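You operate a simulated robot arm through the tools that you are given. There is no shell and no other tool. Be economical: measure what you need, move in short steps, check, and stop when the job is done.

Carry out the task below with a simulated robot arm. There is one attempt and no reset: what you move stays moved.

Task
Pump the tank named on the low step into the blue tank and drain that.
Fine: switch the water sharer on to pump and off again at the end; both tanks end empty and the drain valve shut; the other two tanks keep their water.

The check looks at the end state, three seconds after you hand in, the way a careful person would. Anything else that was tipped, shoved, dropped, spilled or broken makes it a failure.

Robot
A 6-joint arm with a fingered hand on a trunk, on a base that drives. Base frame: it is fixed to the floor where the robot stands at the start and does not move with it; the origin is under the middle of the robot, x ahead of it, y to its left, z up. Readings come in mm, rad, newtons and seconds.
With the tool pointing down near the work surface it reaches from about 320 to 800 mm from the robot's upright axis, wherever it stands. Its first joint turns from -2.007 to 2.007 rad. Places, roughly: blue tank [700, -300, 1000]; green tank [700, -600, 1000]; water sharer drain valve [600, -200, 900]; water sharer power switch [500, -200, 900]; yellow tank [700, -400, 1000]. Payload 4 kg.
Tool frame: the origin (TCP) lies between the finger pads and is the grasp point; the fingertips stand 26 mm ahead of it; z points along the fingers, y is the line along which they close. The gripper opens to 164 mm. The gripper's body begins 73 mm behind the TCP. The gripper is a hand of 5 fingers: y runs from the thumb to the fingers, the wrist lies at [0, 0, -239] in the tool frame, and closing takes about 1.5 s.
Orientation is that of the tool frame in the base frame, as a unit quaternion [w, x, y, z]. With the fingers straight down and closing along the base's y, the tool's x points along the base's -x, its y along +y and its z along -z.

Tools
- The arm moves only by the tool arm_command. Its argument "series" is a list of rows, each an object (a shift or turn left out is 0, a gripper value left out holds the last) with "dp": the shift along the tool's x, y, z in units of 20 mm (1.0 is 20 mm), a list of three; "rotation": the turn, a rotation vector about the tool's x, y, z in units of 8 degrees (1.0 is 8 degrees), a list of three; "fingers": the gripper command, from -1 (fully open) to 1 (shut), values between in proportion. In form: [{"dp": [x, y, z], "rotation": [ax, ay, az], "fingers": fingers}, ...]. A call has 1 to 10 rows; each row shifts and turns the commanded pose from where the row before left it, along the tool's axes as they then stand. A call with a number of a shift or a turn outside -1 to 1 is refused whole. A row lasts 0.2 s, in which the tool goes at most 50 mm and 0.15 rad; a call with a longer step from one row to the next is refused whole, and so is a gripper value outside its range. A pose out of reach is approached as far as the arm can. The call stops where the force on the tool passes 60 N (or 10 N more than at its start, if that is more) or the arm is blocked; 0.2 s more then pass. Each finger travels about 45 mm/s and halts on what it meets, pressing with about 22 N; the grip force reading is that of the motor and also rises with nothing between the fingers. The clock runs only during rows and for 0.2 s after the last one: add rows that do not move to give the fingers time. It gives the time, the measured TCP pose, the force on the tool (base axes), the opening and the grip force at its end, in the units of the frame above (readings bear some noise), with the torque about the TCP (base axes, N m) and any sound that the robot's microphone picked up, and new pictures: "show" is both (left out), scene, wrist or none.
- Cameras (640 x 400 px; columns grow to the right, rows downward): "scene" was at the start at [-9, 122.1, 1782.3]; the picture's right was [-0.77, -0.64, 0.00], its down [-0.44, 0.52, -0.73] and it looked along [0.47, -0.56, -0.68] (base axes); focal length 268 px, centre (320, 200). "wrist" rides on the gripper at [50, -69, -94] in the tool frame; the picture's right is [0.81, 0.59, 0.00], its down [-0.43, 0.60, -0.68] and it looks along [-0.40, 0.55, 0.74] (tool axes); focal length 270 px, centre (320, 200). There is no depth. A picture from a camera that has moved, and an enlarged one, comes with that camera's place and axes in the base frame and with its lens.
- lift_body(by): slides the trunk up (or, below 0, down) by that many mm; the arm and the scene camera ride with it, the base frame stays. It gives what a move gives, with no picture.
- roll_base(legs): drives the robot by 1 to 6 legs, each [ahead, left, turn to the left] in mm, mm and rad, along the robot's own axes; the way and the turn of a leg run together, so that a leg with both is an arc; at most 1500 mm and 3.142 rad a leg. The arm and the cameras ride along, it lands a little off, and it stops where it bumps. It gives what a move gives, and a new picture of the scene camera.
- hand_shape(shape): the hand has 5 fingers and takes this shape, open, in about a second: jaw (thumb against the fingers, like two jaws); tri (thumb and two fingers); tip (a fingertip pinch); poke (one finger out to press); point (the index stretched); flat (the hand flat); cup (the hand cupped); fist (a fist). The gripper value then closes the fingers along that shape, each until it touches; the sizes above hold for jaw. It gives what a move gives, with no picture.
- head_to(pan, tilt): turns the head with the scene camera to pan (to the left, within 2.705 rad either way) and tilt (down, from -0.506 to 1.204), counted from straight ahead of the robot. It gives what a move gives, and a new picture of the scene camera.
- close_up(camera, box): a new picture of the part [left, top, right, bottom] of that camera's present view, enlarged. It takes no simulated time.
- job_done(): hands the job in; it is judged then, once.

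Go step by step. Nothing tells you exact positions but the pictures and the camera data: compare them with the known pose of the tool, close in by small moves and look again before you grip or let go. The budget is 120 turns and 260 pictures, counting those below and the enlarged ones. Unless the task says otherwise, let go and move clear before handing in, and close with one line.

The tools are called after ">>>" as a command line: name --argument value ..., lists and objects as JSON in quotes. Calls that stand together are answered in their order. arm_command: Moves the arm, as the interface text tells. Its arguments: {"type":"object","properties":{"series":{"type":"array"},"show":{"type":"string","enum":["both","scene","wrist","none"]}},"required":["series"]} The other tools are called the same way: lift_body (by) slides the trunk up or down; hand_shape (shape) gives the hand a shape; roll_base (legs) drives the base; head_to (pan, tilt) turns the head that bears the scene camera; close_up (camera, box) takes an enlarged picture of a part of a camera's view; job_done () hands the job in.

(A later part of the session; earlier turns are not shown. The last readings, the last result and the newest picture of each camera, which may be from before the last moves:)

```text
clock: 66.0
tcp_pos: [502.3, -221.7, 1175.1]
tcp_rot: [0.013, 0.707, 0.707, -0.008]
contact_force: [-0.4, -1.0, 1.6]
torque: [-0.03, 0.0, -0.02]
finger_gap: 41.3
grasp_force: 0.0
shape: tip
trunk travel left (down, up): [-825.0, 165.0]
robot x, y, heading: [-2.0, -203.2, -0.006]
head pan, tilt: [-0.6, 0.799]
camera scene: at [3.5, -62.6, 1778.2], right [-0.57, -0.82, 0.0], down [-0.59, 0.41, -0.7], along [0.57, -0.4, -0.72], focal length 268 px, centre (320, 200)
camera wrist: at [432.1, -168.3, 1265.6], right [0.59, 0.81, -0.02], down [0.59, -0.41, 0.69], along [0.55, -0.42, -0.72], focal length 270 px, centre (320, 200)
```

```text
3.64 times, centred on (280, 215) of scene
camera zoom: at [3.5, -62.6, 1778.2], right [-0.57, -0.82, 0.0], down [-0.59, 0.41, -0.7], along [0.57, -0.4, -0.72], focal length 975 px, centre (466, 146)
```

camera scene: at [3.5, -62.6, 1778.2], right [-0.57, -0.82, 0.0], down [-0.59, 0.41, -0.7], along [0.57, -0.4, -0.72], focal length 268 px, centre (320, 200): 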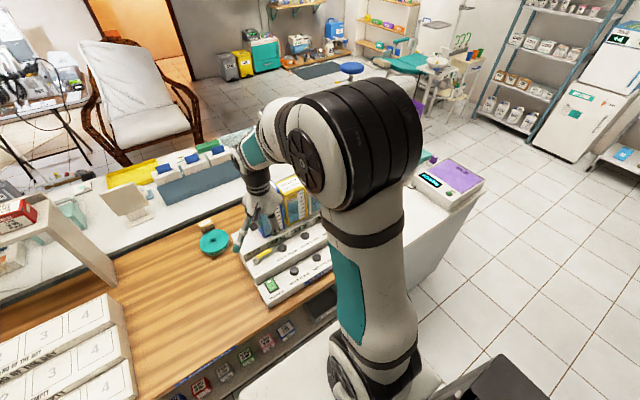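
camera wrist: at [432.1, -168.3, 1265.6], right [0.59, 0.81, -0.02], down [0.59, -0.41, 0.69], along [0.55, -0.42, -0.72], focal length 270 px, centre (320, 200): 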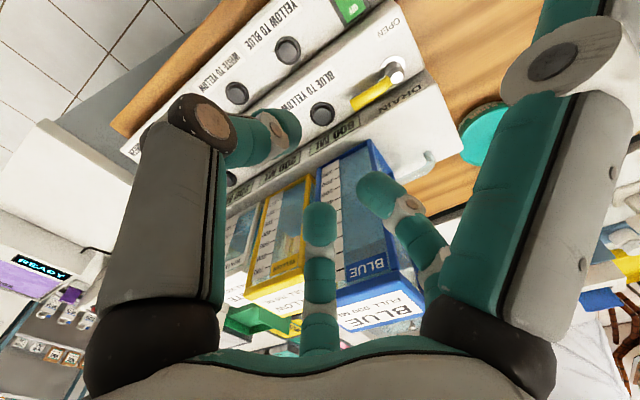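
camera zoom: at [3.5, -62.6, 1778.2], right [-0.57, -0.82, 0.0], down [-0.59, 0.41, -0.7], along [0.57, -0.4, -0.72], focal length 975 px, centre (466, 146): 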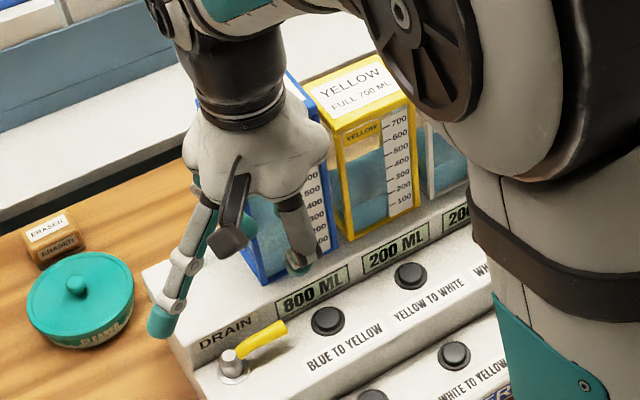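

In "tip", the thumb faces two fingers but one finger stays splayed. I'll check "tri" the same way.

>>> hand_shape --shape "tri"

>>> arm_command --series '[{"fingers": 0.5}, {}, {}, {}, {}, {}, {}, {}]'

>>> close_up --camera "scene" --box '[220, 160, 340, 270]'

```text
clock: 66.8
tcp_pos: [501.8, -221.9, 1174.3]
tcp_rot: [0.013, 0.707, 0.707, -0.009]
contact_force: [-0.1, 0.1, -1.3]
torque: [0.04, 0.02, 0.02]
finger_gap: 163.8
grasp_force: 0.1
shape: tri
trunk travel left (down, up): [-825.0, 165.0]
robot x, y, heading: [-3.7, -206.1, -0.003]
head pan, tilt: [-0.6, 0.799]
```

```text
clock: 68.7
tcp_pos: [502.5, -221.7, 1174.6]
tcp_rot: [0.011, 0.707, 0.707, -0.008]
contact_force: [-0.5, -0.1, -0.5]
torque: [-0.02, -0.01, 0.02]
finger_gap: 41.2
grasp_force: 0.2
shape: tri
trunk travel left (down, up): [-825.0, 165.0]
robot x, y, heading: [-1.8, -200.2, -0.008]
head pan, tilt: [-0.6, 0.799]
camera scene: at [3.5, -62.5, 1778.2], right [-0.57, -0.82, 0.0], down [-0.59, 0.41, -0.7], along [0.57, -0.4, -0.72], focal length 268 px, centre (320, 200)
camera wrist: at [432.1, -168.3, 1265.6], right [0.59, 0.81, -0.02], down [0.59, -0.41, 0.69], along [0.55, -0.42, -0.72], focal length 270 px, centre (320, 200)
```

scene: 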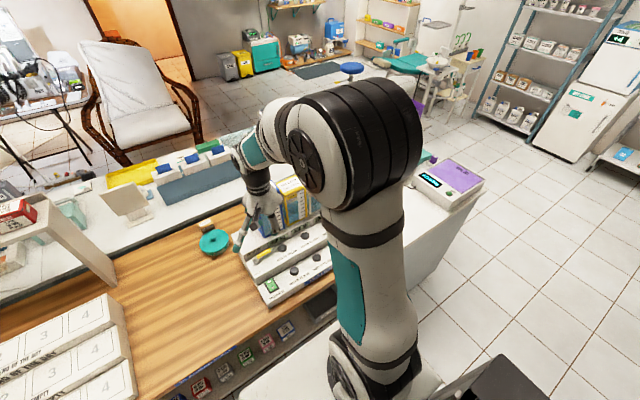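
wrist: 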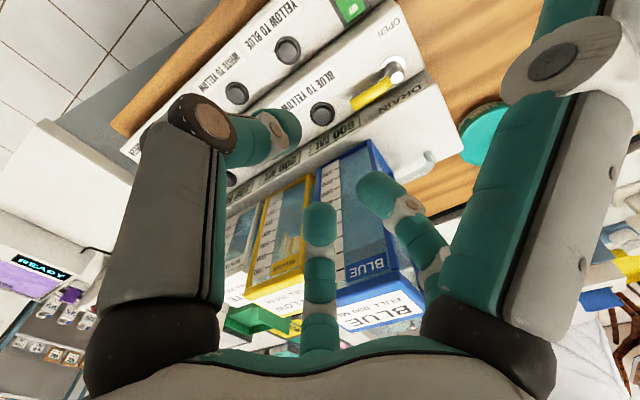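

```text
3.64 times, centred on (280, 215) of scene
camera zoom: at [3.5, -62.5, 1778.2], right [-0.57, -0.82, 0.0], down [-0.59, 0.41, -0.7], along [0.57, -0.4, -0.72], focal length 975 px, centre (466, 146)
```

zoom: 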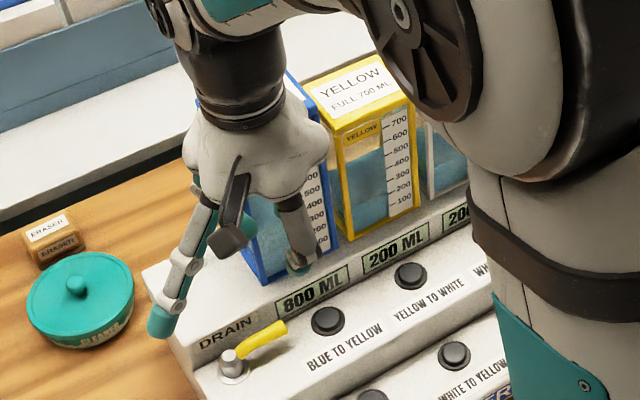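

"Tri" is the same here. A better plan is the poke finger with the hand tilted, pressing on the lever's far flank and sweeping it toward OPEN. I'll rotate back to yaw 0 and shape poke.

>>> arm_command --series '[{"rotation": [0, 0, -1], "fingers": -1}, {"rotation": [0, 0, -1]}, {"rotation": [0, 0, -1]}, {"rotation": [0, 0, -1]}, {"rotation": [0, 0, -1]}, {"rotation": [0, 0, -1]}, {"rotation": [0, 0, -1]}, {"rotation": [0, 0, -1]}, {"rotation": [0, 0, -1]}, {"rotation": [0, 0, -1]}]' --show "none"

>>> arm_command --series '[{"rotation": [0, 0, -1]}, {"rotation": [0, 0, -0.4]}, {"rotation": [0, -1, 0]}, {"rotation": [0, -0.8, 0]}, {}]' --show "none"

>>> hand_shape --shape "poke"

>>> arm_command --series '[{}]' --show "wrist"

>>> close_up --camera "scene" --box '[220, 160, 340, 270]'

```text
clock: 70.8
tcp_pos: [503.4, -221.1, 1173.2]
tcp_rot: [0.005, 0.086, 0.996, -0.015]
contact_force: [-0.1, 0.1, 0.4]
torque: [-0.03, -0.01, -0.02]
finger_gap: 163.9
grasp_force: 0.0
shape: tri
trunk travel left (down, up): [-825.0, 165.0]
robot x, y, heading: [0.6, -203.6, -0.002]
head pan, tilt: [-0.6, 0.799]
```

```text
clock: 72.0
tcp_pos: [501.5, -222.8, 1173.7]
tcp_rot: [0.129, -0.013, 0.991, -0.013]
contact_force: [-0.5, 0.0, -0.1]
torque: [0.02, -0.02, 0.03]
finger_gap: 163.9
grasp_force: 0.0
shape: tri
trunk travel left (down, up): [-825.0, 165.0]
robot x, y, heading: [-2.0, -203.5, -0.004]
head pan, tilt: [-0.6, 0.799]
```

```text
clock: 73.0
tcp_pos: [502.4, -222.3, 1173.1]
tcp_rot: [0.128, -0.012, 0.992, -0.014]
contact_force: [0.1, -0.5, -0.4]
torque: [-0.02, -0.02, -0.01]
finger_gap: 0.0
grasp_force: 0.0
shape: poke
trunk travel left (down, up): [-825.0, 165.0]
robot x, y, heading: [-4.2, -200.4, -0.004]
head pan, tilt: [-0.6, 0.799]
```

```text
clock: 73.3
tcp_pos: [502.0, -221.8, 1173.4]
tcp_rot: [0.128, -0.013, 0.992, -0.014]
contact_force: [-0.1, 0.0, 0.2]
torque: [-0.02, 0.0, 0.0]
finger_gap: 0.0
grasp_force: 0.0
shape: poke
trunk travel left (down, up): [-825.0, 165.0]
robot x, y, heading: [-2.7, -201.6, -0.006]
head pan, tilt: [-0.6, 0.799]
camera wrist: at [430.5, -290.7, 1252.8], right [-0.79, 0.56, -0.22], down [0.23, 0.62, 0.75], along [0.56, 0.54, -0.63], focal length 270 px, centre (320, 200)
```

wrist: 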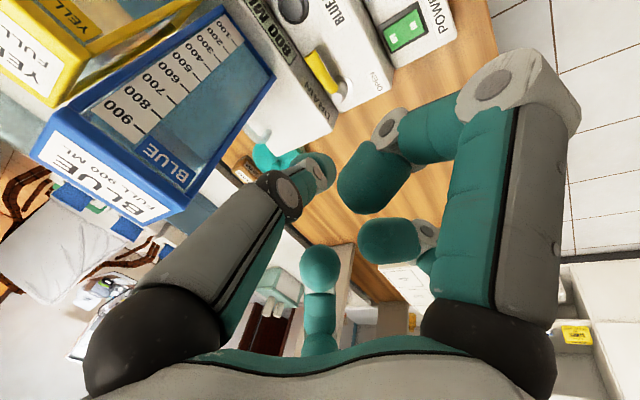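

```text
3.64 times, centred on (280, 215) of scene
camera zoom: at [3.5, -62.5, 1778.2], right [-0.57, -0.82, 0.0], down [-0.59, 0.41, -0.7], along [0.57, -0.4, -0.72], focal length 975 px, centre (466, 146)
```

zoom: 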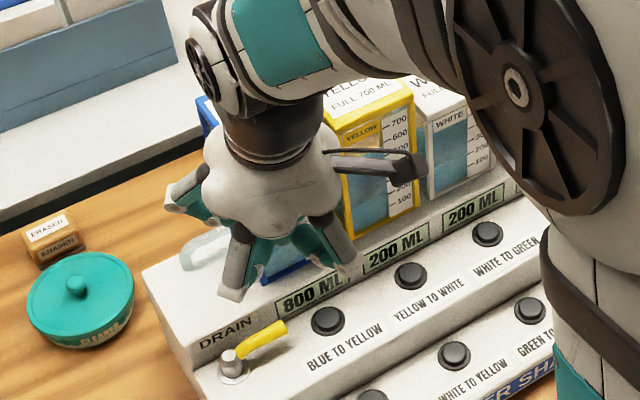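

Now moving the tip to hover above the lever's far flank, near (588, -212).

>>> arm_command --series '[{"dp": [-0.16, 0.071, 0.96]}, {"dp": [-0.16, 0.071, 0.96]}, {"dp": [-0.16, 0.071, 0.96]}, {"dp": [-0.16, 0.071, 0.96]}, {"dp": [-0.16, 0.071, 0.96]}, {"dp": [-0.16, 0.071, 0.96]}, {"dp": [-0.16, 0.071, 0.96]}, {"dp": [-0.16, 0.071, 0.96]}, {"dp": [-0.16, 0.071, 0.96]}, {}]' --show "both"

>>> close_up --camera "wrist" --box '[180, 60, 380, 200]'

>>> close_up --camera "scene" --box '[230, 190, 330, 280]'

```text
clock: 75.5
tcp_pos: [575.1, -210.6, 1012.4]
tcp_rot: [0.128, -0.014, 0.992, -0.014]
contact_force: [0.5, 10.1, 0.8]
torque: [-0.55, -0.01, 0.64]
finger_gap: 0.0
grasp_force: 0.0
shape: poke
trunk travel left (down, up): [-825.0, 165.0]
robot x, y, heading: [-3.0, -202.5, -0.005]
head pan, tilt: [-0.6, 0.799]
camera scene: at [4.2, -60.7, 1777.9], right [-0.57, -0.82, 0.0], down [-0.59, 0.41, -0.7], along [0.57, -0.4, -0.72], focal length 268 px, centre (320, 200)
camera wrist: at [503.6, -279.3, 1092.4], right [-0.8, 0.56, -0.22], down [0.23, 0.62, 0.75], along [0.56, 0.54, -0.63], focal length 270 px, centre (320, 200)
```

scene: 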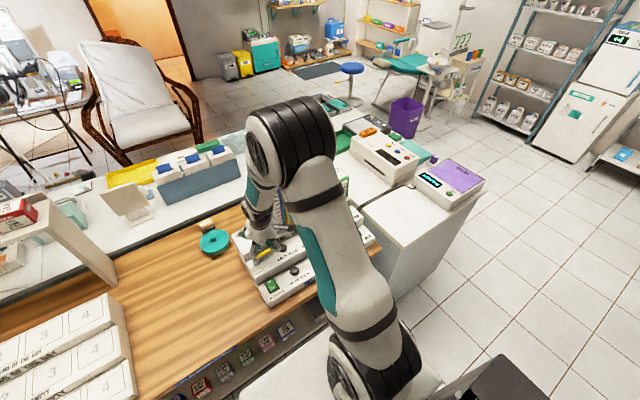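
wrist: 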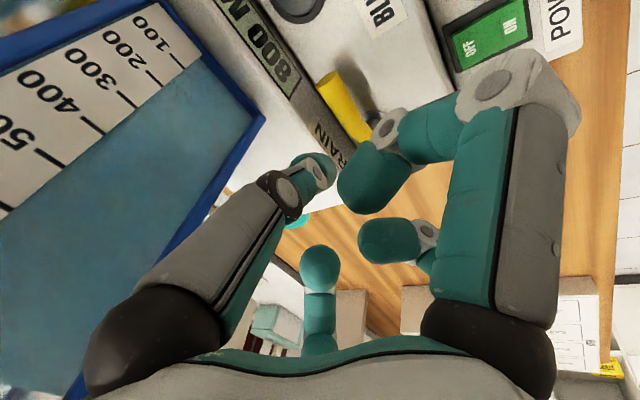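

```text
2.86 times, centred on (280, 130) of wrist
camera zoom: at [503.6, -279.3, 1092.4], right [-0.8, 0.56, -0.22], down [0.23, 0.62, 0.75], along [0.56, 0.54, -0.63], focal length 772 px, centre (434, 400)
```

zoom: 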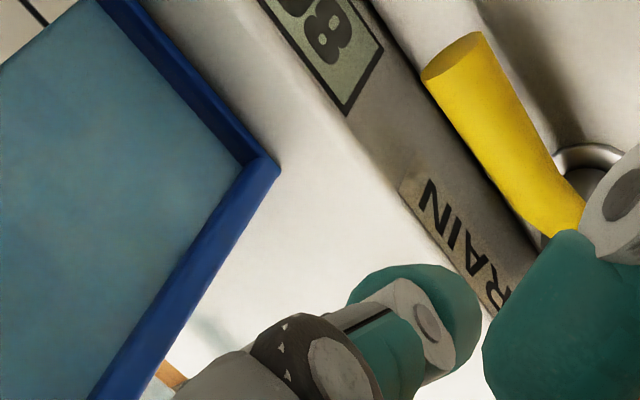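

```text
4.44 times, centred on (280, 235) of scene
camera zoom: at [4.2, -60.7, 1777.9], right [-0.57, -0.82, 0.0], down [-0.59, 0.41, -0.7], along [0.57, -0.4, -0.72], focal length 1192 px, centre (498, 44)
```

zoom: 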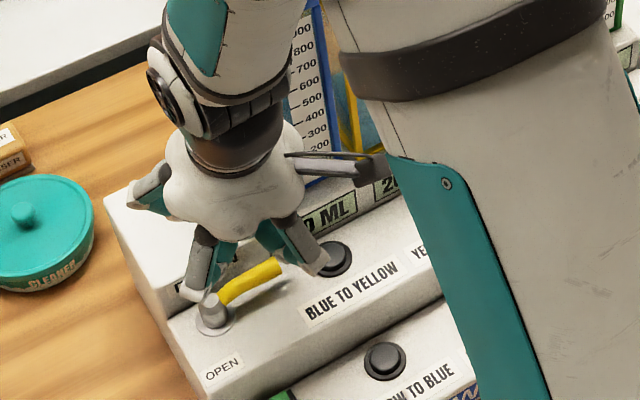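

The knuckle brushes the blue tank with 10 N sideways. I'll back off to the left and up, and lean the hand away from the tank.

>>> arm_command --series '[{"dp": [-0.28, 0.97, -0.99]}, {"rotation": [1, 0, 0]}, {"rotation": [1, 0, 0]}, {"rotation": [0.5, 0, 0]}, {}]' --show "wrist"

>>> close_up --camera "scene" --box '[220, 180, 340, 280]'

```text
clock: 76.8
tcp_pos: [572.6, -192.5, 1033.0]
tcp_rot: [0.128, 0.01, 0.974, -0.186]
contact_force: [-0.4, 0.0, 0.1]
torque: [-0.02, 0.01, -0.03]
finger_gap: 0.3
grasp_force: 0.1
shape: poke
trunk travel left (down, up): [-825.0, 165.0]
robot x, y, heading: [-0.4, -206.6, -0.004]
head pan, tilt: [-0.6, 0.799]
camera wrist: at [496.4, -224.9, 1129.3], right [-0.74, 0.52, -0.42], down [0.29, 0.81, 0.5], along [0.6, 0.25, -0.76], focal length 270 px, centre (320, 200)
```

wrist: 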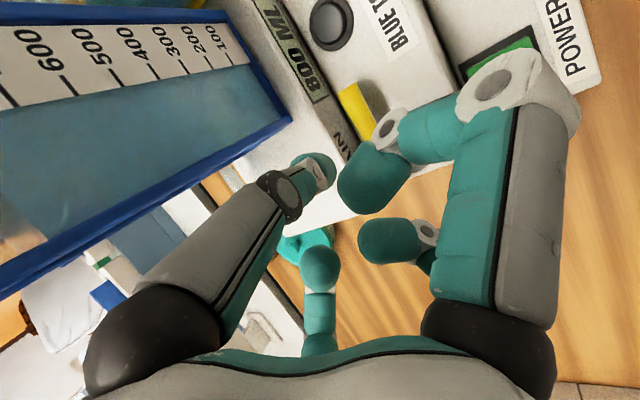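

```text
4.00 times, centred on (280, 230) of scene
camera zoom: at [3.3, -62.6, 1778.2], right [-0.57, -0.82, 0.0], down [-0.59, 0.41, -0.7], along [0.57, -0.4, -0.72], focal length 1073 px, centre (480, 80)
```

zoom: 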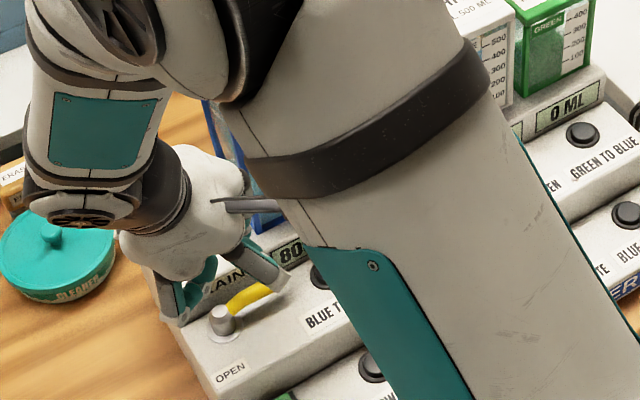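

Clear of the tank now. A splayed finger of the poke shape would still foul the platform, so I'll switch to the closed jaw cone, whose lean puts one tip lowest.

>>> arm_command --series '[{"dp": [0, 0, -0.5], "fingers": 1}, {}, {}, {}, {}, {}, {}, {}]' --show "wrist"

>>> close_up --camera "wrist" --box '[240, 60, 420, 200]'

>>> close_up --camera "scene" --box '[230, 200, 330, 280]'

```text
clock: 78.5
tcp_pos: [570.9, -189.7, 1041.9]
tcp_rot: [0.128, 0.009, 0.974, -0.185]
contact_force: [-0.5, 0.4, 0.0]
torque: [0.04, 0.0, 0.02]
finger_gap: 0.1
grasp_force: 22.2
shape: jaw
trunk travel left (down, up): [-825.0, 165.0]
robot x, y, heading: [-1.1, -202.7, -0.006]
head pan, tilt: [-0.6, 0.799]
camera wrist: at [494.0, -221.7, 1138.6], right [-0.74, 0.52, -0.42], down [0.29, 0.81, 0.5], along [0.6, 0.25, -0.76], focal length 270 px, centre (320, 200)
```

wrist: 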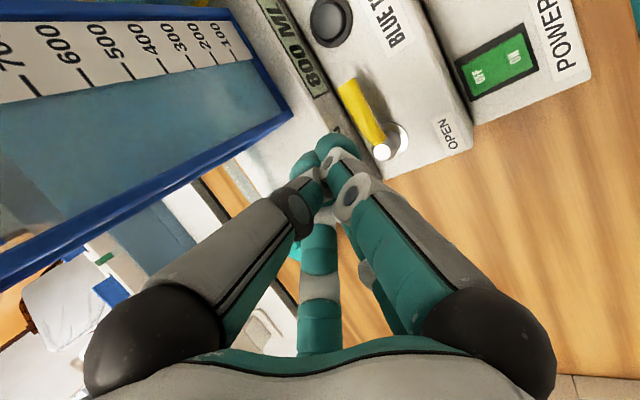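

```text
2.86 times, centred on (330, 130) of wrist
camera zoom: at [494.0, -221.7, 1138.6], right [-0.74, 0.52, -0.42], down [0.29, 0.81, 0.5], along [0.6, 0.25, -0.76], focal length 772 px, centre (291, 400)
```

zoom: 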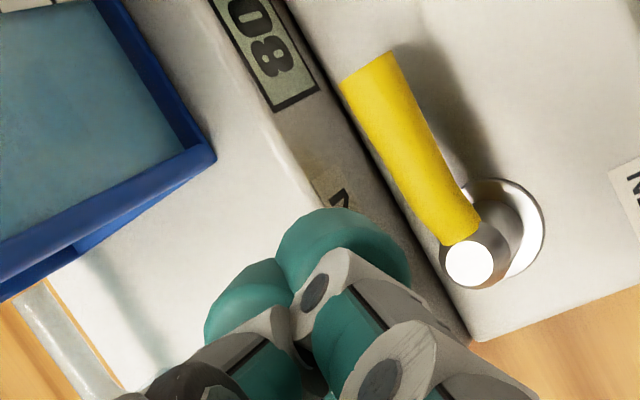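

```text
5.00 times, centred on (280, 240) of scene
camera zoom: at [3.6, -62.5, 1778.2], right [-0.57, -0.82, 0.0], down [-0.59, 0.41, -0.7], along [0.57, -0.4, -0.72], focal length 1341 px, centre (520, 0)
```

zoom: 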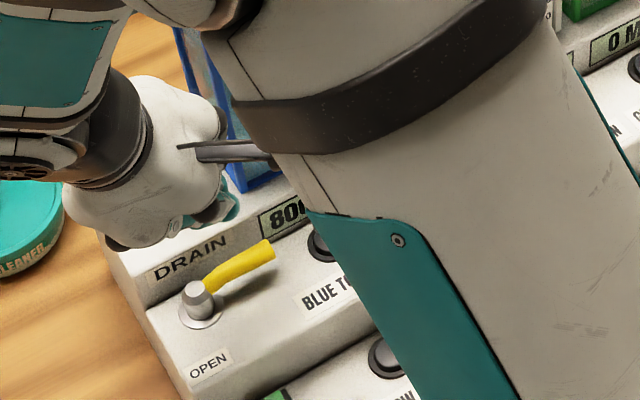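

The view helps: lever axis is at x≈577, riser at x≈605. I'll return to the poke finger with no sideways lean and a -22° yaw, so that a gap between knuckles faces the blue tank. I'll rise first.

>>> arm_command --series '[{"dp": [0.5, 0, -1], "fingers": -1}, {"dp": [0.5, 0, -1]}, {"dp": [0.5, 0, -1]}, {"rotation": [-1, 0, 0]}, {"rotation": [-1, 0, 0]}, {"rotation": [-0.5, 0, 0]}, {"rotation": [0, -0.4, 0]}, {"rotation": [0, 0, -1]}, {"rotation": [0, 0, -1]}, {"rotation": [0, 0, -0.75]}]' --show "none"

>>> hand_shape --shape "poke"

>>> arm_command --series '[{}]' --show "wrist"

```text
clock: 80.8
tcp_pos: [527.1, -167.4, 1089.8]
tcp_rot: [0.151, -0.202, 0.967, -0.043]
contact_force: [-0.2, 0.0, -0.1]
torque: [0.0, -0.01, 0.0]
finger_gap: 157.9
grasp_force: 0.1
shape: jaw
trunk travel left (down, up): [-825.0, 165.0]
robot x, y, heading: [-0.9, -200.0, -0.004]
head pan, tilt: [-0.6, 0.799]
```

```text
clock: 81.7
tcp_pos: [526.3, -167.6, 1088.3]
tcp_rot: [0.151, -0.202, 0.967, -0.042]
contact_force: [0.0, -0.3, 0.1]
torque: [0.02, 0.01, 0.0]
finger_gap: 0.0
grasp_force: 0.0
shape: poke
trunk travel left (down, up): [-825.0, 165.0]
robot x, y, heading: [-1.7, -199.8, -0.003]
head pan, tilt: [-0.6, 0.799]
```

```text
clock: 82.0
tcp_pos: [525.5, -168.0, 1088.1]
tcp_rot: [0.151, -0.2, 0.967, -0.044]
contact_force: [1.3, -0.4, -0.6]
torque: [-0.02, 0.03, -0.01]
finger_gap: 0.2
grasp_force: 0.1
shape: poke
trunk travel left (down, up): [-825.0, 165.0]
robot x, y, heading: [-0.8, -203.8, -0.005]
head pan, tilt: [-0.6, 0.799]
camera wrist: at [479.4, -249.1, 1173.3], right [-0.93, 0.21, -0.31], down [-0.05, 0.73, 0.68], along [0.37, 0.65, -0.67], focal length 270 px, centre (320, 200)
```

wrist: 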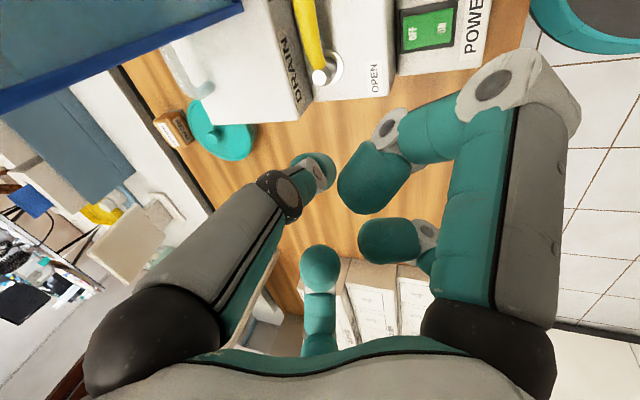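

Clear. I'll approach the hover point above the lever's far flank with the tip at about (590, -207, 975).

>>> arm_command --series '[{"dp": [-0.081, -0.364, 0.853]}, {"dp": [-0.081, -0.364, 0.853]}, {"dp": [-0.081, -0.364, 0.853]}, {"dp": [-0.081, -0.364, 0.853]}, {"dp": [-0.081, -0.364, 0.853]}, {"dp": [-0.081, -0.364, 0.853]}, {}]' --show "wrist"

>>> close_up --camera "wrist" --box '[200, 40, 400, 200]'

>>> close_up --camera "scene" --box '[220, 190, 330, 280]'

```text
clock: 83.7
tcp_pos: [585.4, -208.0, 1000.2]
tcp_rot: [0.15, -0.201, 0.967, -0.042]
contact_force: [0.2, -0.6, -0.5]
torque: [-0.03, -0.01, -0.01]
finger_gap: 0.3
grasp_force: 0.1
shape: poke
trunk travel left (down, up): [-825.0, 165.0]
robot x, y, heading: [0.4, -200.6, -0.008]
head pan, tilt: [-0.6, 0.799]
camera wrist: at [537.8, -288.4, 1085.7], right [-0.93, 0.21, -0.31], down [-0.05, 0.73, 0.68], along [0.37, 0.65, -0.67], focal length 270 px, centre (320, 200)
```

wrist: 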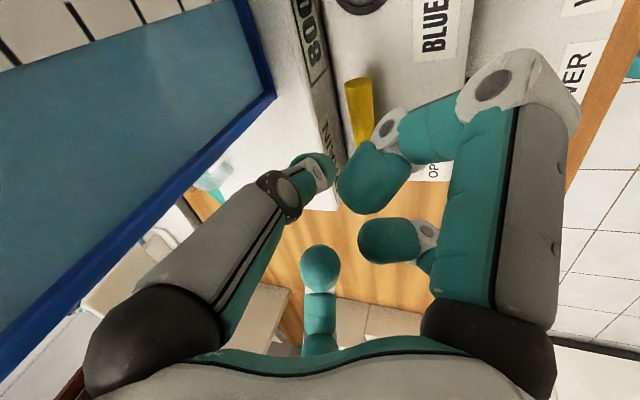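

```text
2.50 times, centred on (300, 120) of wrist
camera zoom: at [537.8, -288.4, 1085.7], right [-0.93, 0.21, -0.31], down [-0.05, 0.73, 0.68], along [0.37, 0.65, -0.67], focal length 676 px, centre (370, 400)
```

zoom: 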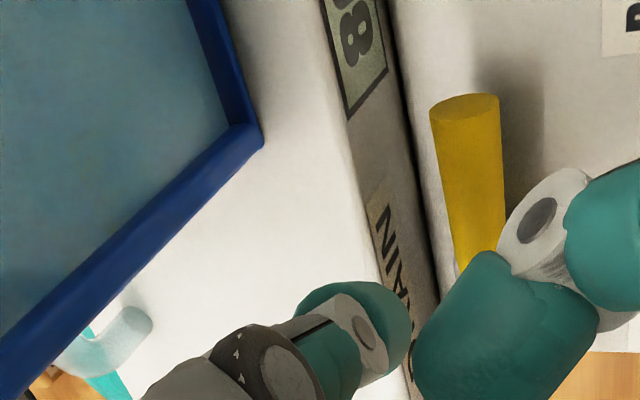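

```text
4.44 times, centred on (275, 235) of scene
camera zoom: at [3.1, -62.4, 1778.2], right [-0.57, -0.82, 0.0], down [-0.59, 0.41, -0.7], along [0.57, -0.4, -0.72], focal length 1192 px, centre (520, 44)
```

zoom: 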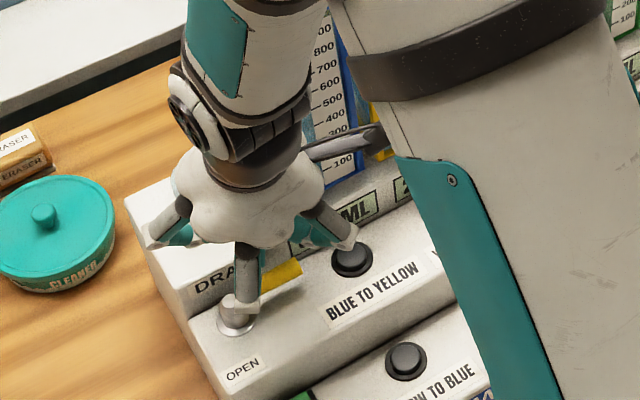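

No contact, and the tip hangs just beyond the lever. I'll descend slowly along its far flank.

>>> arm_command --series '[{"dp": [0.22, 0.115, 0.76]}, {"dp": [0.165, 0.086, 0.57]}, {"dp": [0.11, 0.058, 0.38]}, {"dp": [0.07, 0.036, 0.24]}, {}]' --show "wrist"

>>> close_up --camera "wrist" --box '[200, 40, 400, 200]'

>>> close_up --camera "scene" --box '[220, 190, 330, 280]'

```text
clock: 84.8
tcp_pos: [583.6, -207.8, 960.1]
tcp_rot: [0.151, -0.201, 0.967, -0.043]
contact_force: [-0.5, -0.1, -0.6]
torque: [-0.02, 0.0, 0.03]
finger_gap: 0.0
grasp_force: 0.1
shape: poke
trunk travel left (down, up): [-825.0, 165.0]
robot x, y, heading: [-1.4, -199.2, -0.002]
head pan, tilt: [-0.6, 0.799]
camera wrist: at [537.2, -288.7, 1044.2], right [-0.93, 0.21, -0.31], down [-0.05, 0.73, 0.68], along [0.37, 0.65, -0.67], focal length 270 px, centre (320, 200)
```

wrist: 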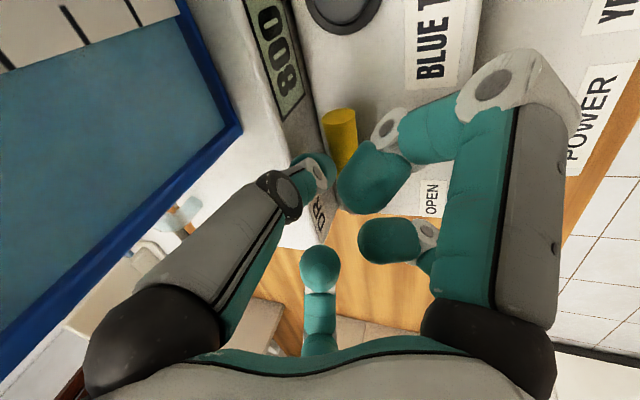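

```text
2.50 times, centred on (300, 120) of wrist
camera zoom: at [537.2, -288.7, 1044.2], right [-0.93, 0.21, -0.31], down [-0.05, 0.73, 0.68], along [0.37, 0.65, -0.67], focal length 676 px, centre (370, 400)
```

zoom: 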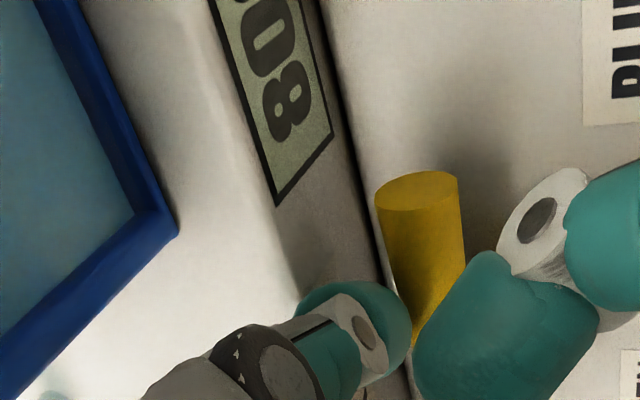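

```text
4.44 times, centred on (275, 235) of scene
camera zoom: at [3.5, -62.5, 1778.2], right [-0.57, -0.82, 0.0], down [-0.59, 0.41, -0.7], along [0.57, -0.4, -0.72], focal length 1192 px, centre (520, 44)
```

zoom: 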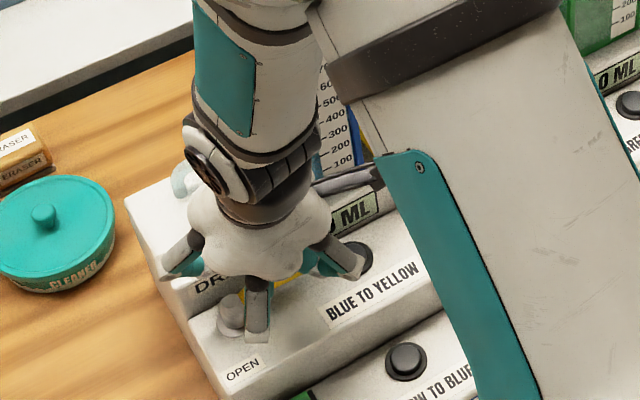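

Still free. A few mm lower to engage the flank.

>>> arm_command --series '[{"dp": [0.055, 0.029, 0.19]}, {"dp": [0.055, 0.029, 0.19]}, {}]' --show "wrist"

>>> close_up --camera "wrist" --box '[240, 80, 400, 200]'

```text
clock: 85.7
tcp_pos: [584.2, -206.9, 952.9]
tcp_rot: [0.152, -0.201, 0.967, -0.043]
contact_force: [1.6, -0.7, 5.9]
torque: [-0.06, -0.06, 0.0]
finger_gap: 0.0
grasp_force: 0.0
shape: poke
trunk travel left (down, up): [-825.0, 165.0]
robot x, y, heading: [-0.3, -200.0, -0.005]
head pan, tilt: [-0.6, 0.799]
camera wrist: at [536.8, -288.3, 1036.5], right [-0.93, 0.21, -0.31], down [-0.06, 0.73, 0.68], along [0.37, 0.65, -0.67], focal length 270 px, centre (320, 200)
```

wrist: 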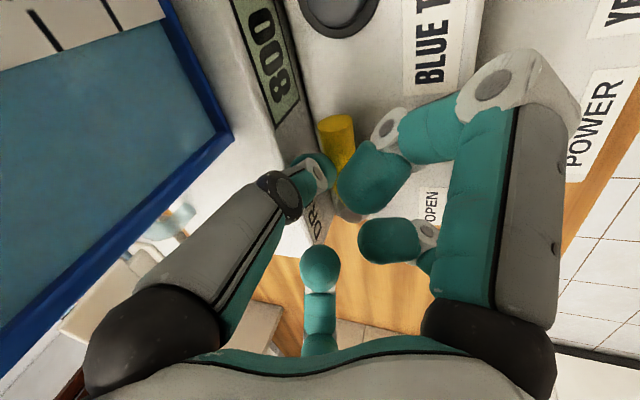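

```text
3.33 times, centred on (320, 140) of wrist
camera zoom: at [536.8, -288.3, 1036.5], right [-0.93, 0.21, -0.31], down [-0.06, 0.73, 0.68], along [0.37, 0.65, -0.67], focal length 901 px, centre (320, 400)
```

zoom: 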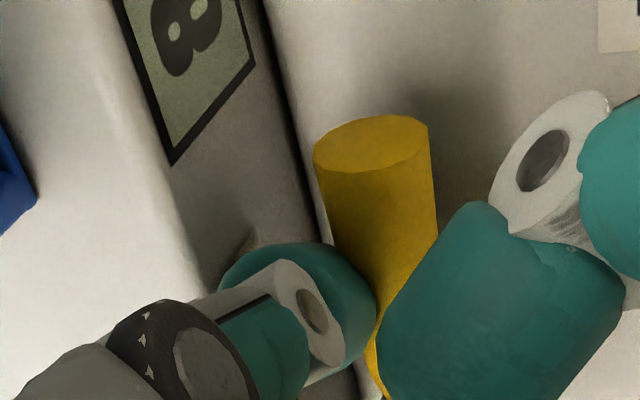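

Light contact on the lever's flank (5.9 N up, a little +x). Now I'll start sweeping toward me.

>>> arm_command --series '[{"dp": [0.2, 0.1, -0.05]}, {"dp": [0.25, 0.05, -0.04]}, {"dp": [0.25, 0.05, -0.04]}, {}]' --show "wrist"

>>> close_up --camera "wrist" --box '[240, 80, 400, 200]'

```text
clock: 86.7
tcp_pos: [568.9, -208.7, 948.6]
tcp_rot: [0.15, -0.202, 0.967, -0.042]
contact_force: [0.5, -0.3, 0.7]
torque: [0.0, 0.02, 0.0]
finger_gap: 0.2
grasp_force: 0.0
shape: poke
trunk travel left (down, up): [-825.0, 165.0]
robot x, y, heading: [-1.5, -202.0, -0.013]
head pan, tilt: [-0.6, 0.799]
camera wrist: at [521.5, -290.1, 1034.0], right [-0.93, 0.21, -0.3], down [-0.05, 0.73, 0.68], along [0.37, 0.65, -0.67], focal length 270 px, centre (320, 200)
```

wrist: 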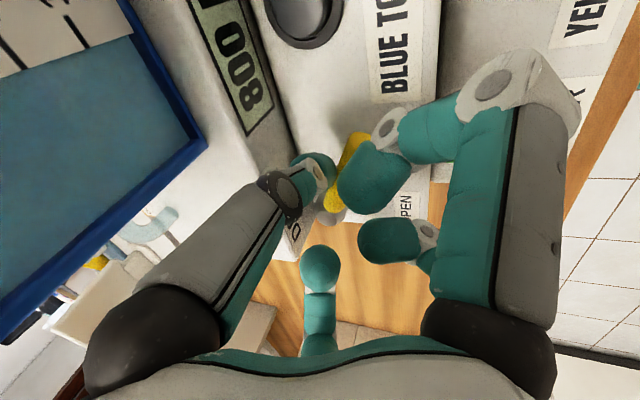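

```text
3.33 times, centred on (320, 140) of wrist
camera zoom: at [521.5, -290.1, 1034.0], right [-0.93, 0.21, -0.3], down [-0.05, 0.73, 0.68], along [0.37, 0.65, -0.67], focal length 901 px, centre (320, 400)
```

zoom: 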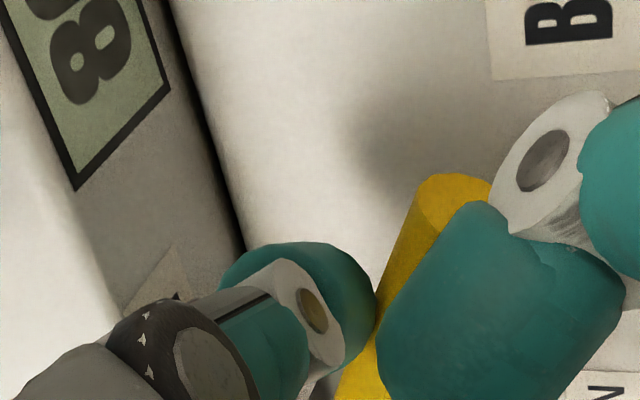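

The lever is turning. I'll follow the arc round to the OPEN position.

>>> arm_command --series '[{"dp": [0.359, 0.277, -0.145]}, {"dp": [0.359, 0.277, -0.145]}, {"dp": [0.161, 0.491, -0.12]}, {"dp": [0.161, 0.491, -0.12]}, {"dp": [-0.033, 0.312, -0.04]}, {}]' --show "wrist"

>>> close_up --camera "wrist" --box '[240, 80, 400, 200]'

>>> close_up --camera "scene" --box '[220, 190, 330, 280]'

```text
clock: 88.0
tcp_pos: [541.1, -191.2, 949.8]
tcp_rot: [0.151, -0.201, 0.967, -0.042]
contact_force: [-0.1, 0.0, 0.3]
torque: [-0.02, 0.03, -0.03]
finger_gap: 0.0
grasp_force: 0.1
shape: poke
out of reach, approached as far as the arm can: row 3, 4
trunk travel left (down, up): [-825.0, 165.0]
robot x, y, heading: [1.1, -202.1, -0.004]
head pan, tilt: [-0.6, 0.799]
camera wrist: at [494.0, -271.3, 1034.2], right [-0.93, 0.21, -0.3], down [-0.05, 0.73, 0.68], along [0.37, 0.65, -0.67], focal length 270 px, centre (320, 200)
```

wrist: 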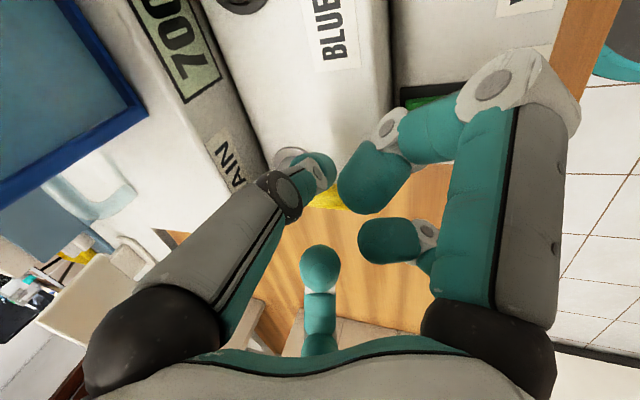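

```text
3.33 times, centred on (320, 140) of wrist
camera zoom: at [494.0, -271.3, 1034.2], right [-0.93, 0.21, -0.3], down [-0.05, 0.73, 0.68], along [0.37, 0.65, -0.67], focal length 901 px, centre (320, 400)
```

zoom: 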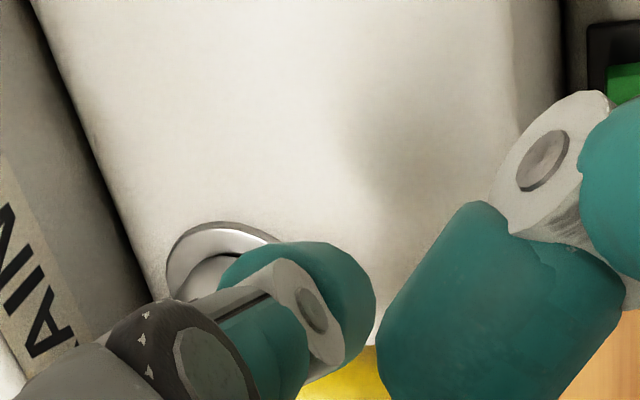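

```text
4.44 times, centred on (275, 235) of scene
camera zoom: at [3.5, -62.7, 1778.2], right [-0.57, -0.82, 0.0], down [-0.59, 0.41, -0.7], along [0.57, -0.4, -0.72], focal length 1192 px, centre (520, 44)
```

zoom: 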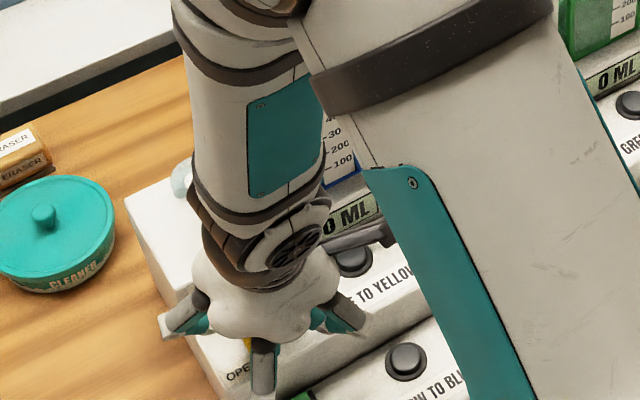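

The display shows 700, so it's draining. I'll lift off and watch.

>>> arm_command --series '[{"dp": [0.2, -0.46, 0]}, {"dp": [-0.275, -0.144, -0.951]}, {"dp": [-0.275, -0.144, -0.951]}, {"dp": [-0.275, -0.144, -0.951]}, {"dp": [-0.275, -0.144, -0.951]}, {"dp": [0.8, 0, 0]}, {"dp": [0.8, 0, 0]}, {}]' --show "both"

>>> close_up --camera "wrist" --box '[120, 0, 380, 180]'

>>> close_up --camera "scene" --box '[200, 150, 330, 280]'

```text
clock: 89.8
tcp_pos: [513.0, -213.6, 1003.4]
tcp_rot: [0.15, -0.201, 0.967, -0.044]
contact_force: [0.3, 0.1, 0.0]
torque: [-0.02, 0.0, -0.02]
finger_gap: 0.0
grasp_force: 0.1
shape: poke
out of reach, approached as far as the arm can: row 2, 3
trunk travel left (down, up): [-825.0, 165.0]
robot x, y, heading: [0.1, -201.4, -0.006]
head pan, tilt: [-0.6, 0.799]
camera scene: at [3.8, -62.5, 1778.2], right [-0.57, -0.82, 0.0], down [-0.59, 0.41, -0.7], along [0.57, -0.4, -0.72], focal length 268 px, centre (320, 200)
camera wrist: at [466.0, -295.4, 1088.5], right [-0.93, 0.21, -0.31], down [-0.05, 0.73, 0.68], along [0.37, 0.65, -0.67], focal length 270 px, centre (320, 200)
```

scene: 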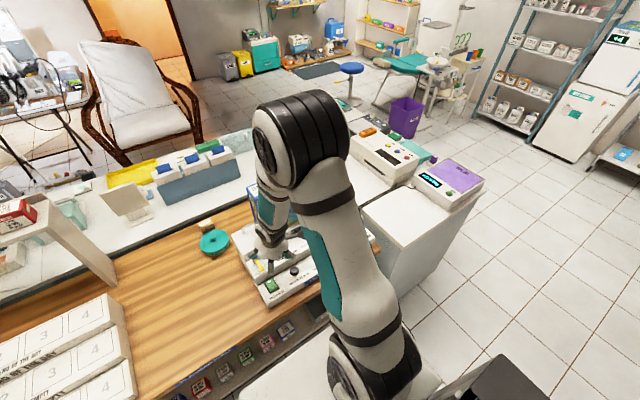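
wrist: 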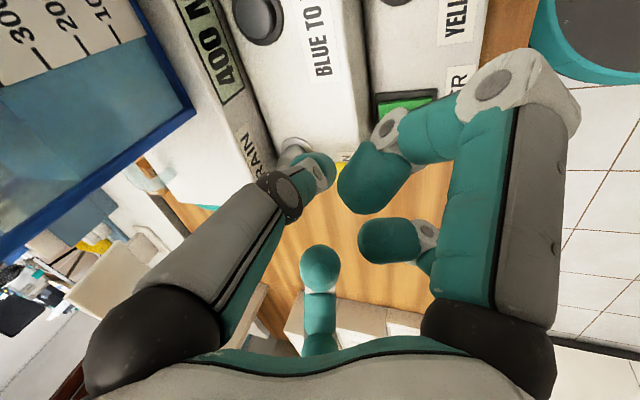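

```text
2.22 times, centred on (250, 90) of wrist
camera zoom: at [466.0, -295.4, 1088.5], right [-0.93, 0.21, -0.31], down [-0.05, 0.73, 0.68], along [0.37, 0.65, -0.67], focal length 601 px, centre (476, 444)
```

zoom: 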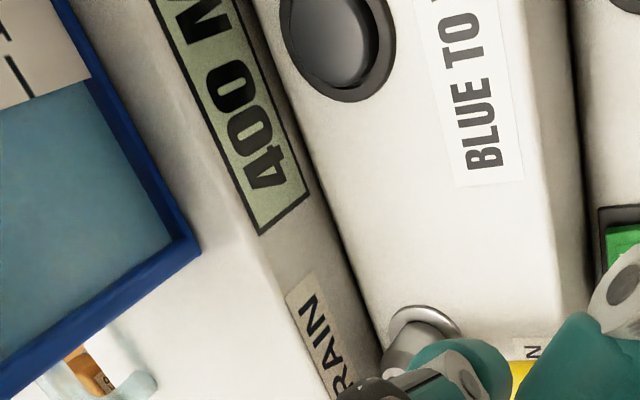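

```text
3.08 times, centred on (265, 215) of scene
camera zoom: at [3.8, -62.5, 1778.2], right [-0.57, -0.82, 0.0], down [-0.59, 0.41, -0.7], along [0.57, -0.4, -0.72], focal length 825 px, centre (489, 154)
```

zoom: 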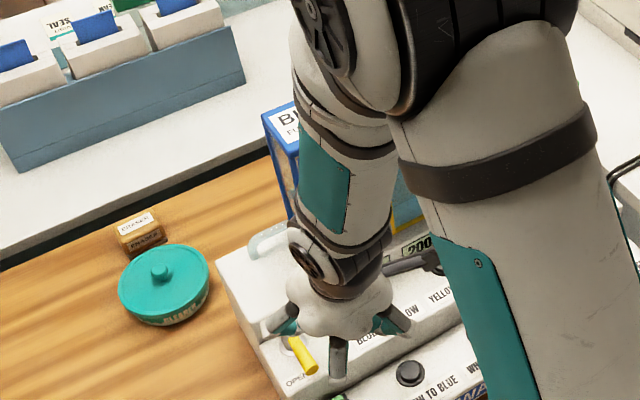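

It drains fast (400 ML now). Meanwhile I'll straighten the hand and move to the lever's left side, ready to close it.

>>> arm_command --series '[{"dp": [-0.275, -0.144, -0.951]}, {"dp": [-0.275, -0.144, -0.951]}, {"rotation": [-0.3, 0.69, 0]}, {"rotation": [-0.3, 0.69, 0]}, {"rotation": [-0.3, 0.69, 0]}, {"dp": [-0.76, 0.69, 0]}, {"dp": [-0.76, 0.69, 0]}, {"dp": [-0.76, 0.69, 0]}, {"dp": [-0.76, 0.69, 0]}, {}]' --show "both"

>>> close_up --camera "wrist" --box '[200, 0, 420, 180]'

>>> close_up --camera "scene" --box '[200, 180, 330, 290]'

```text
clock: 92.0
tcp_pos: [546.0, -138.1, 1040.8]
tcp_rot: [-0.004, -0.202, 0.979, -0.011]
contact_force: [0.1, -0.3, -0.4]
torque: [0.02, 0.01, -0.01]
finger_gap: 0.0
grasp_force: 0.0
shape: poke
trunk travel left (down, up): [-825.0, 165.0]
robot x, y, heading: [1.8, -206.0, -0.011]
head pan, tilt: [-0.6, 0.799]
camera scene: at [3.3, -62.9, 1778.2], right [-0.57, -0.82, 0.0], down [-0.59, 0.41, -0.7], along [0.57, -0.4, -0.72], focal length 268 px, centre (320, 200)
camera wrist: at [527.4, -219.8, 1136.2], right [-0.98, 0.22, 0.0], down [0.16, 0.73, 0.66], along [0.15, 0.64, -0.75], focal length 270 px, centre (320, 200)
```

scene: 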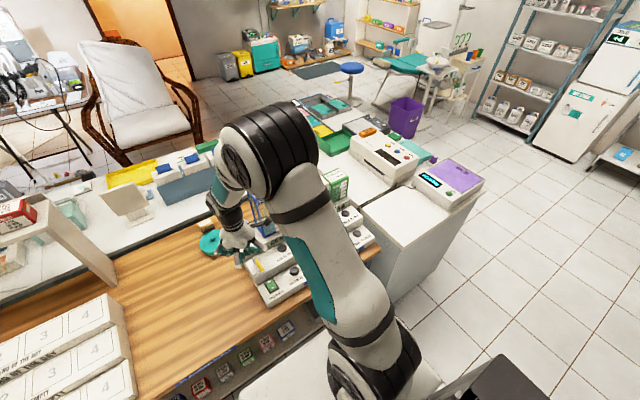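
wrist: 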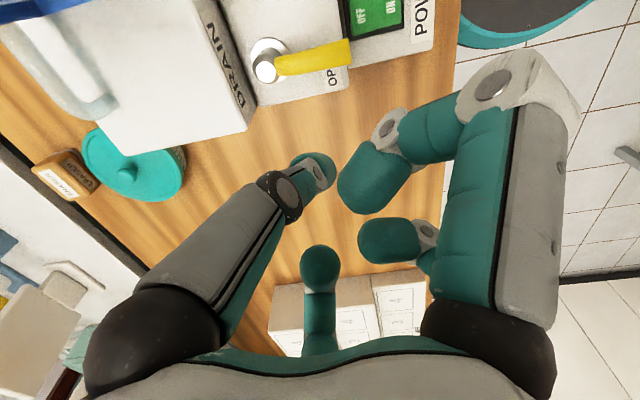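

```text
2.22 times, centred on (310, 90) of wrist
camera zoom: at [527.4, -219.8, 1136.2], right [-0.98, 0.22, 0.0], down [0.16, 0.73, 0.66], along [0.15, 0.64, -0.75], focal length 601 px, centre (342, 444)
```

zoom: 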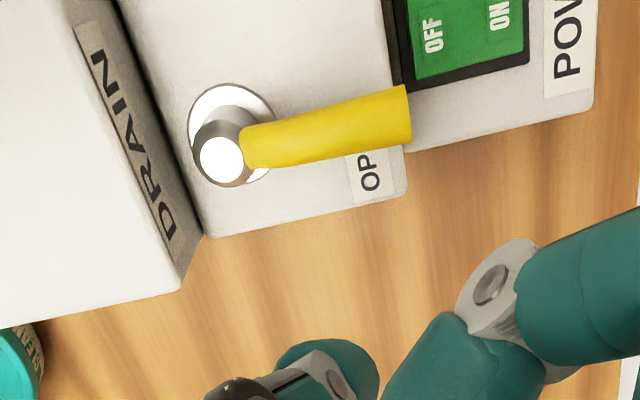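

```text
3.64 times, centred on (265, 235) of scene
camera zoom: at [3.3, -62.9, 1778.2], right [-0.57, -0.82, 0.0], down [-0.59, 0.41, -0.7], along [0.57, -0.4, -0.72], focal length 975 px, centre (520, 73)
```

zoom: 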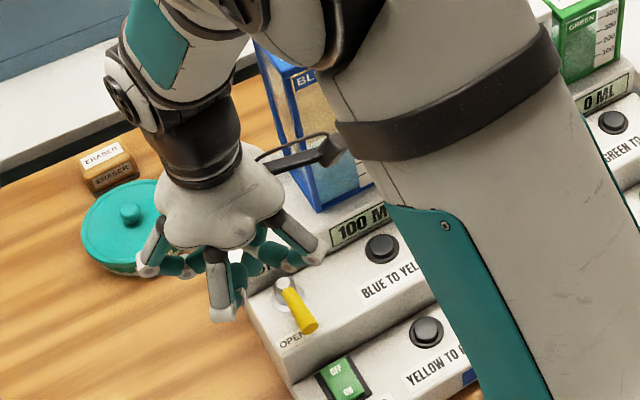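

It's down to about 100 ML, with the lever at OPEN. I'll wait and check.

>>> arm_command --series '[{}, {}, {}, {}, {}, {}, {}, {}, {}, {}]' --show "none"

>>> close_up --camera "scene" --box '[210, 170, 340, 280]'

```text
clock: 94.2
tcp_pos: [545.5, -137.8, 1040.6]
tcp_rot: [-0.003, -0.202, 0.979, -0.01]
contact_force: [0.2, 0.0, 0.1]
torque: [0.01, 0.03, 0.0]
finger_gap: 0.1
grasp_force: 0.1
shape: poke
trunk travel left (down, up): [-825.0, 165.0]
robot x, y, heading: [0.3, -202.9, -0.004]
head pan, tilt: [-0.6, 0.799]
```

```text
3.64 times, centred on (275, 225) of scene
camera zoom: at [3.6, -62.5, 1778.2], right [-0.57, -0.82, 0.0], down [-0.59, 0.41, -0.7], along [0.57, -0.4, -0.72], focal length 975 px, centre (484, 109)
```

zoom: 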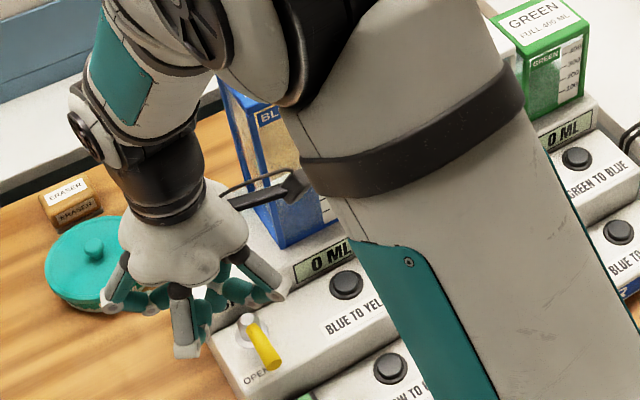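

Blue reads 0 ML. The lever points at me with its end at about (520, -171), so I'll lower the finger on its left side.

>>> arm_command --series '[{"dp": [0, 0, 1]}, {"dp": [0, 0, 1]}, {"dp": [0, 0, 1]}, {"dp": [0, 0, 1]}, {"dp": [0, 0, 0.5]}, {}]' --show "wrist"

>>> close_up --camera "wrist" --box '[200, 40, 400, 200]'

```text
clock: 95.7
tcp_pos: [547.6, -142.2, 950.0]
tcp_rot: [-0.003, -0.202, 0.979, -0.011]
contact_force: [-0.1, -0.2, 0.2]
torque: [0.01, 0.02, 0.03]
finger_gap: 0.0
grasp_force: 0.0
shape: poke
trunk travel left (down, up): [-825.0, 165.0]
robot x, y, heading: [1.4, -202.3, -0.004]
head pan, tilt: [-0.6, 0.799]
camera wrist: at [528.6, -222.7, 1045.7], right [-0.98, 0.22, 0.0], down [0.16, 0.73, 0.66], along [0.15, 0.64, -0.75], focal length 270 px, centre (320, 200)
```

wrist: 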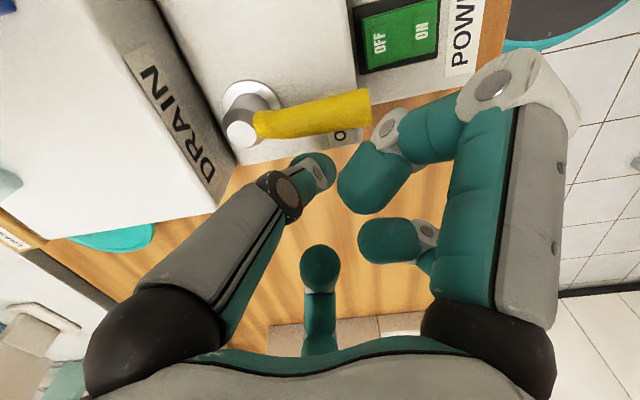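

```text
2.50 times, centred on (300, 120) of wrist
camera zoom: at [528.6, -222.7, 1045.7], right [-0.98, 0.22, 0.0], down [0.16, 0.73, 0.66], along [0.15, 0.64, -0.75], focal length 676 px, centre (370, 400)
```

zoom: 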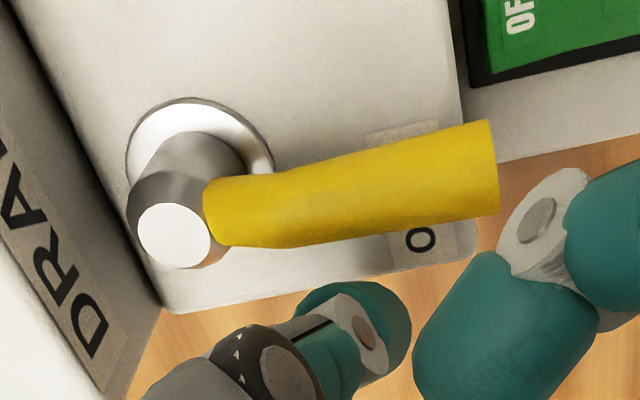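

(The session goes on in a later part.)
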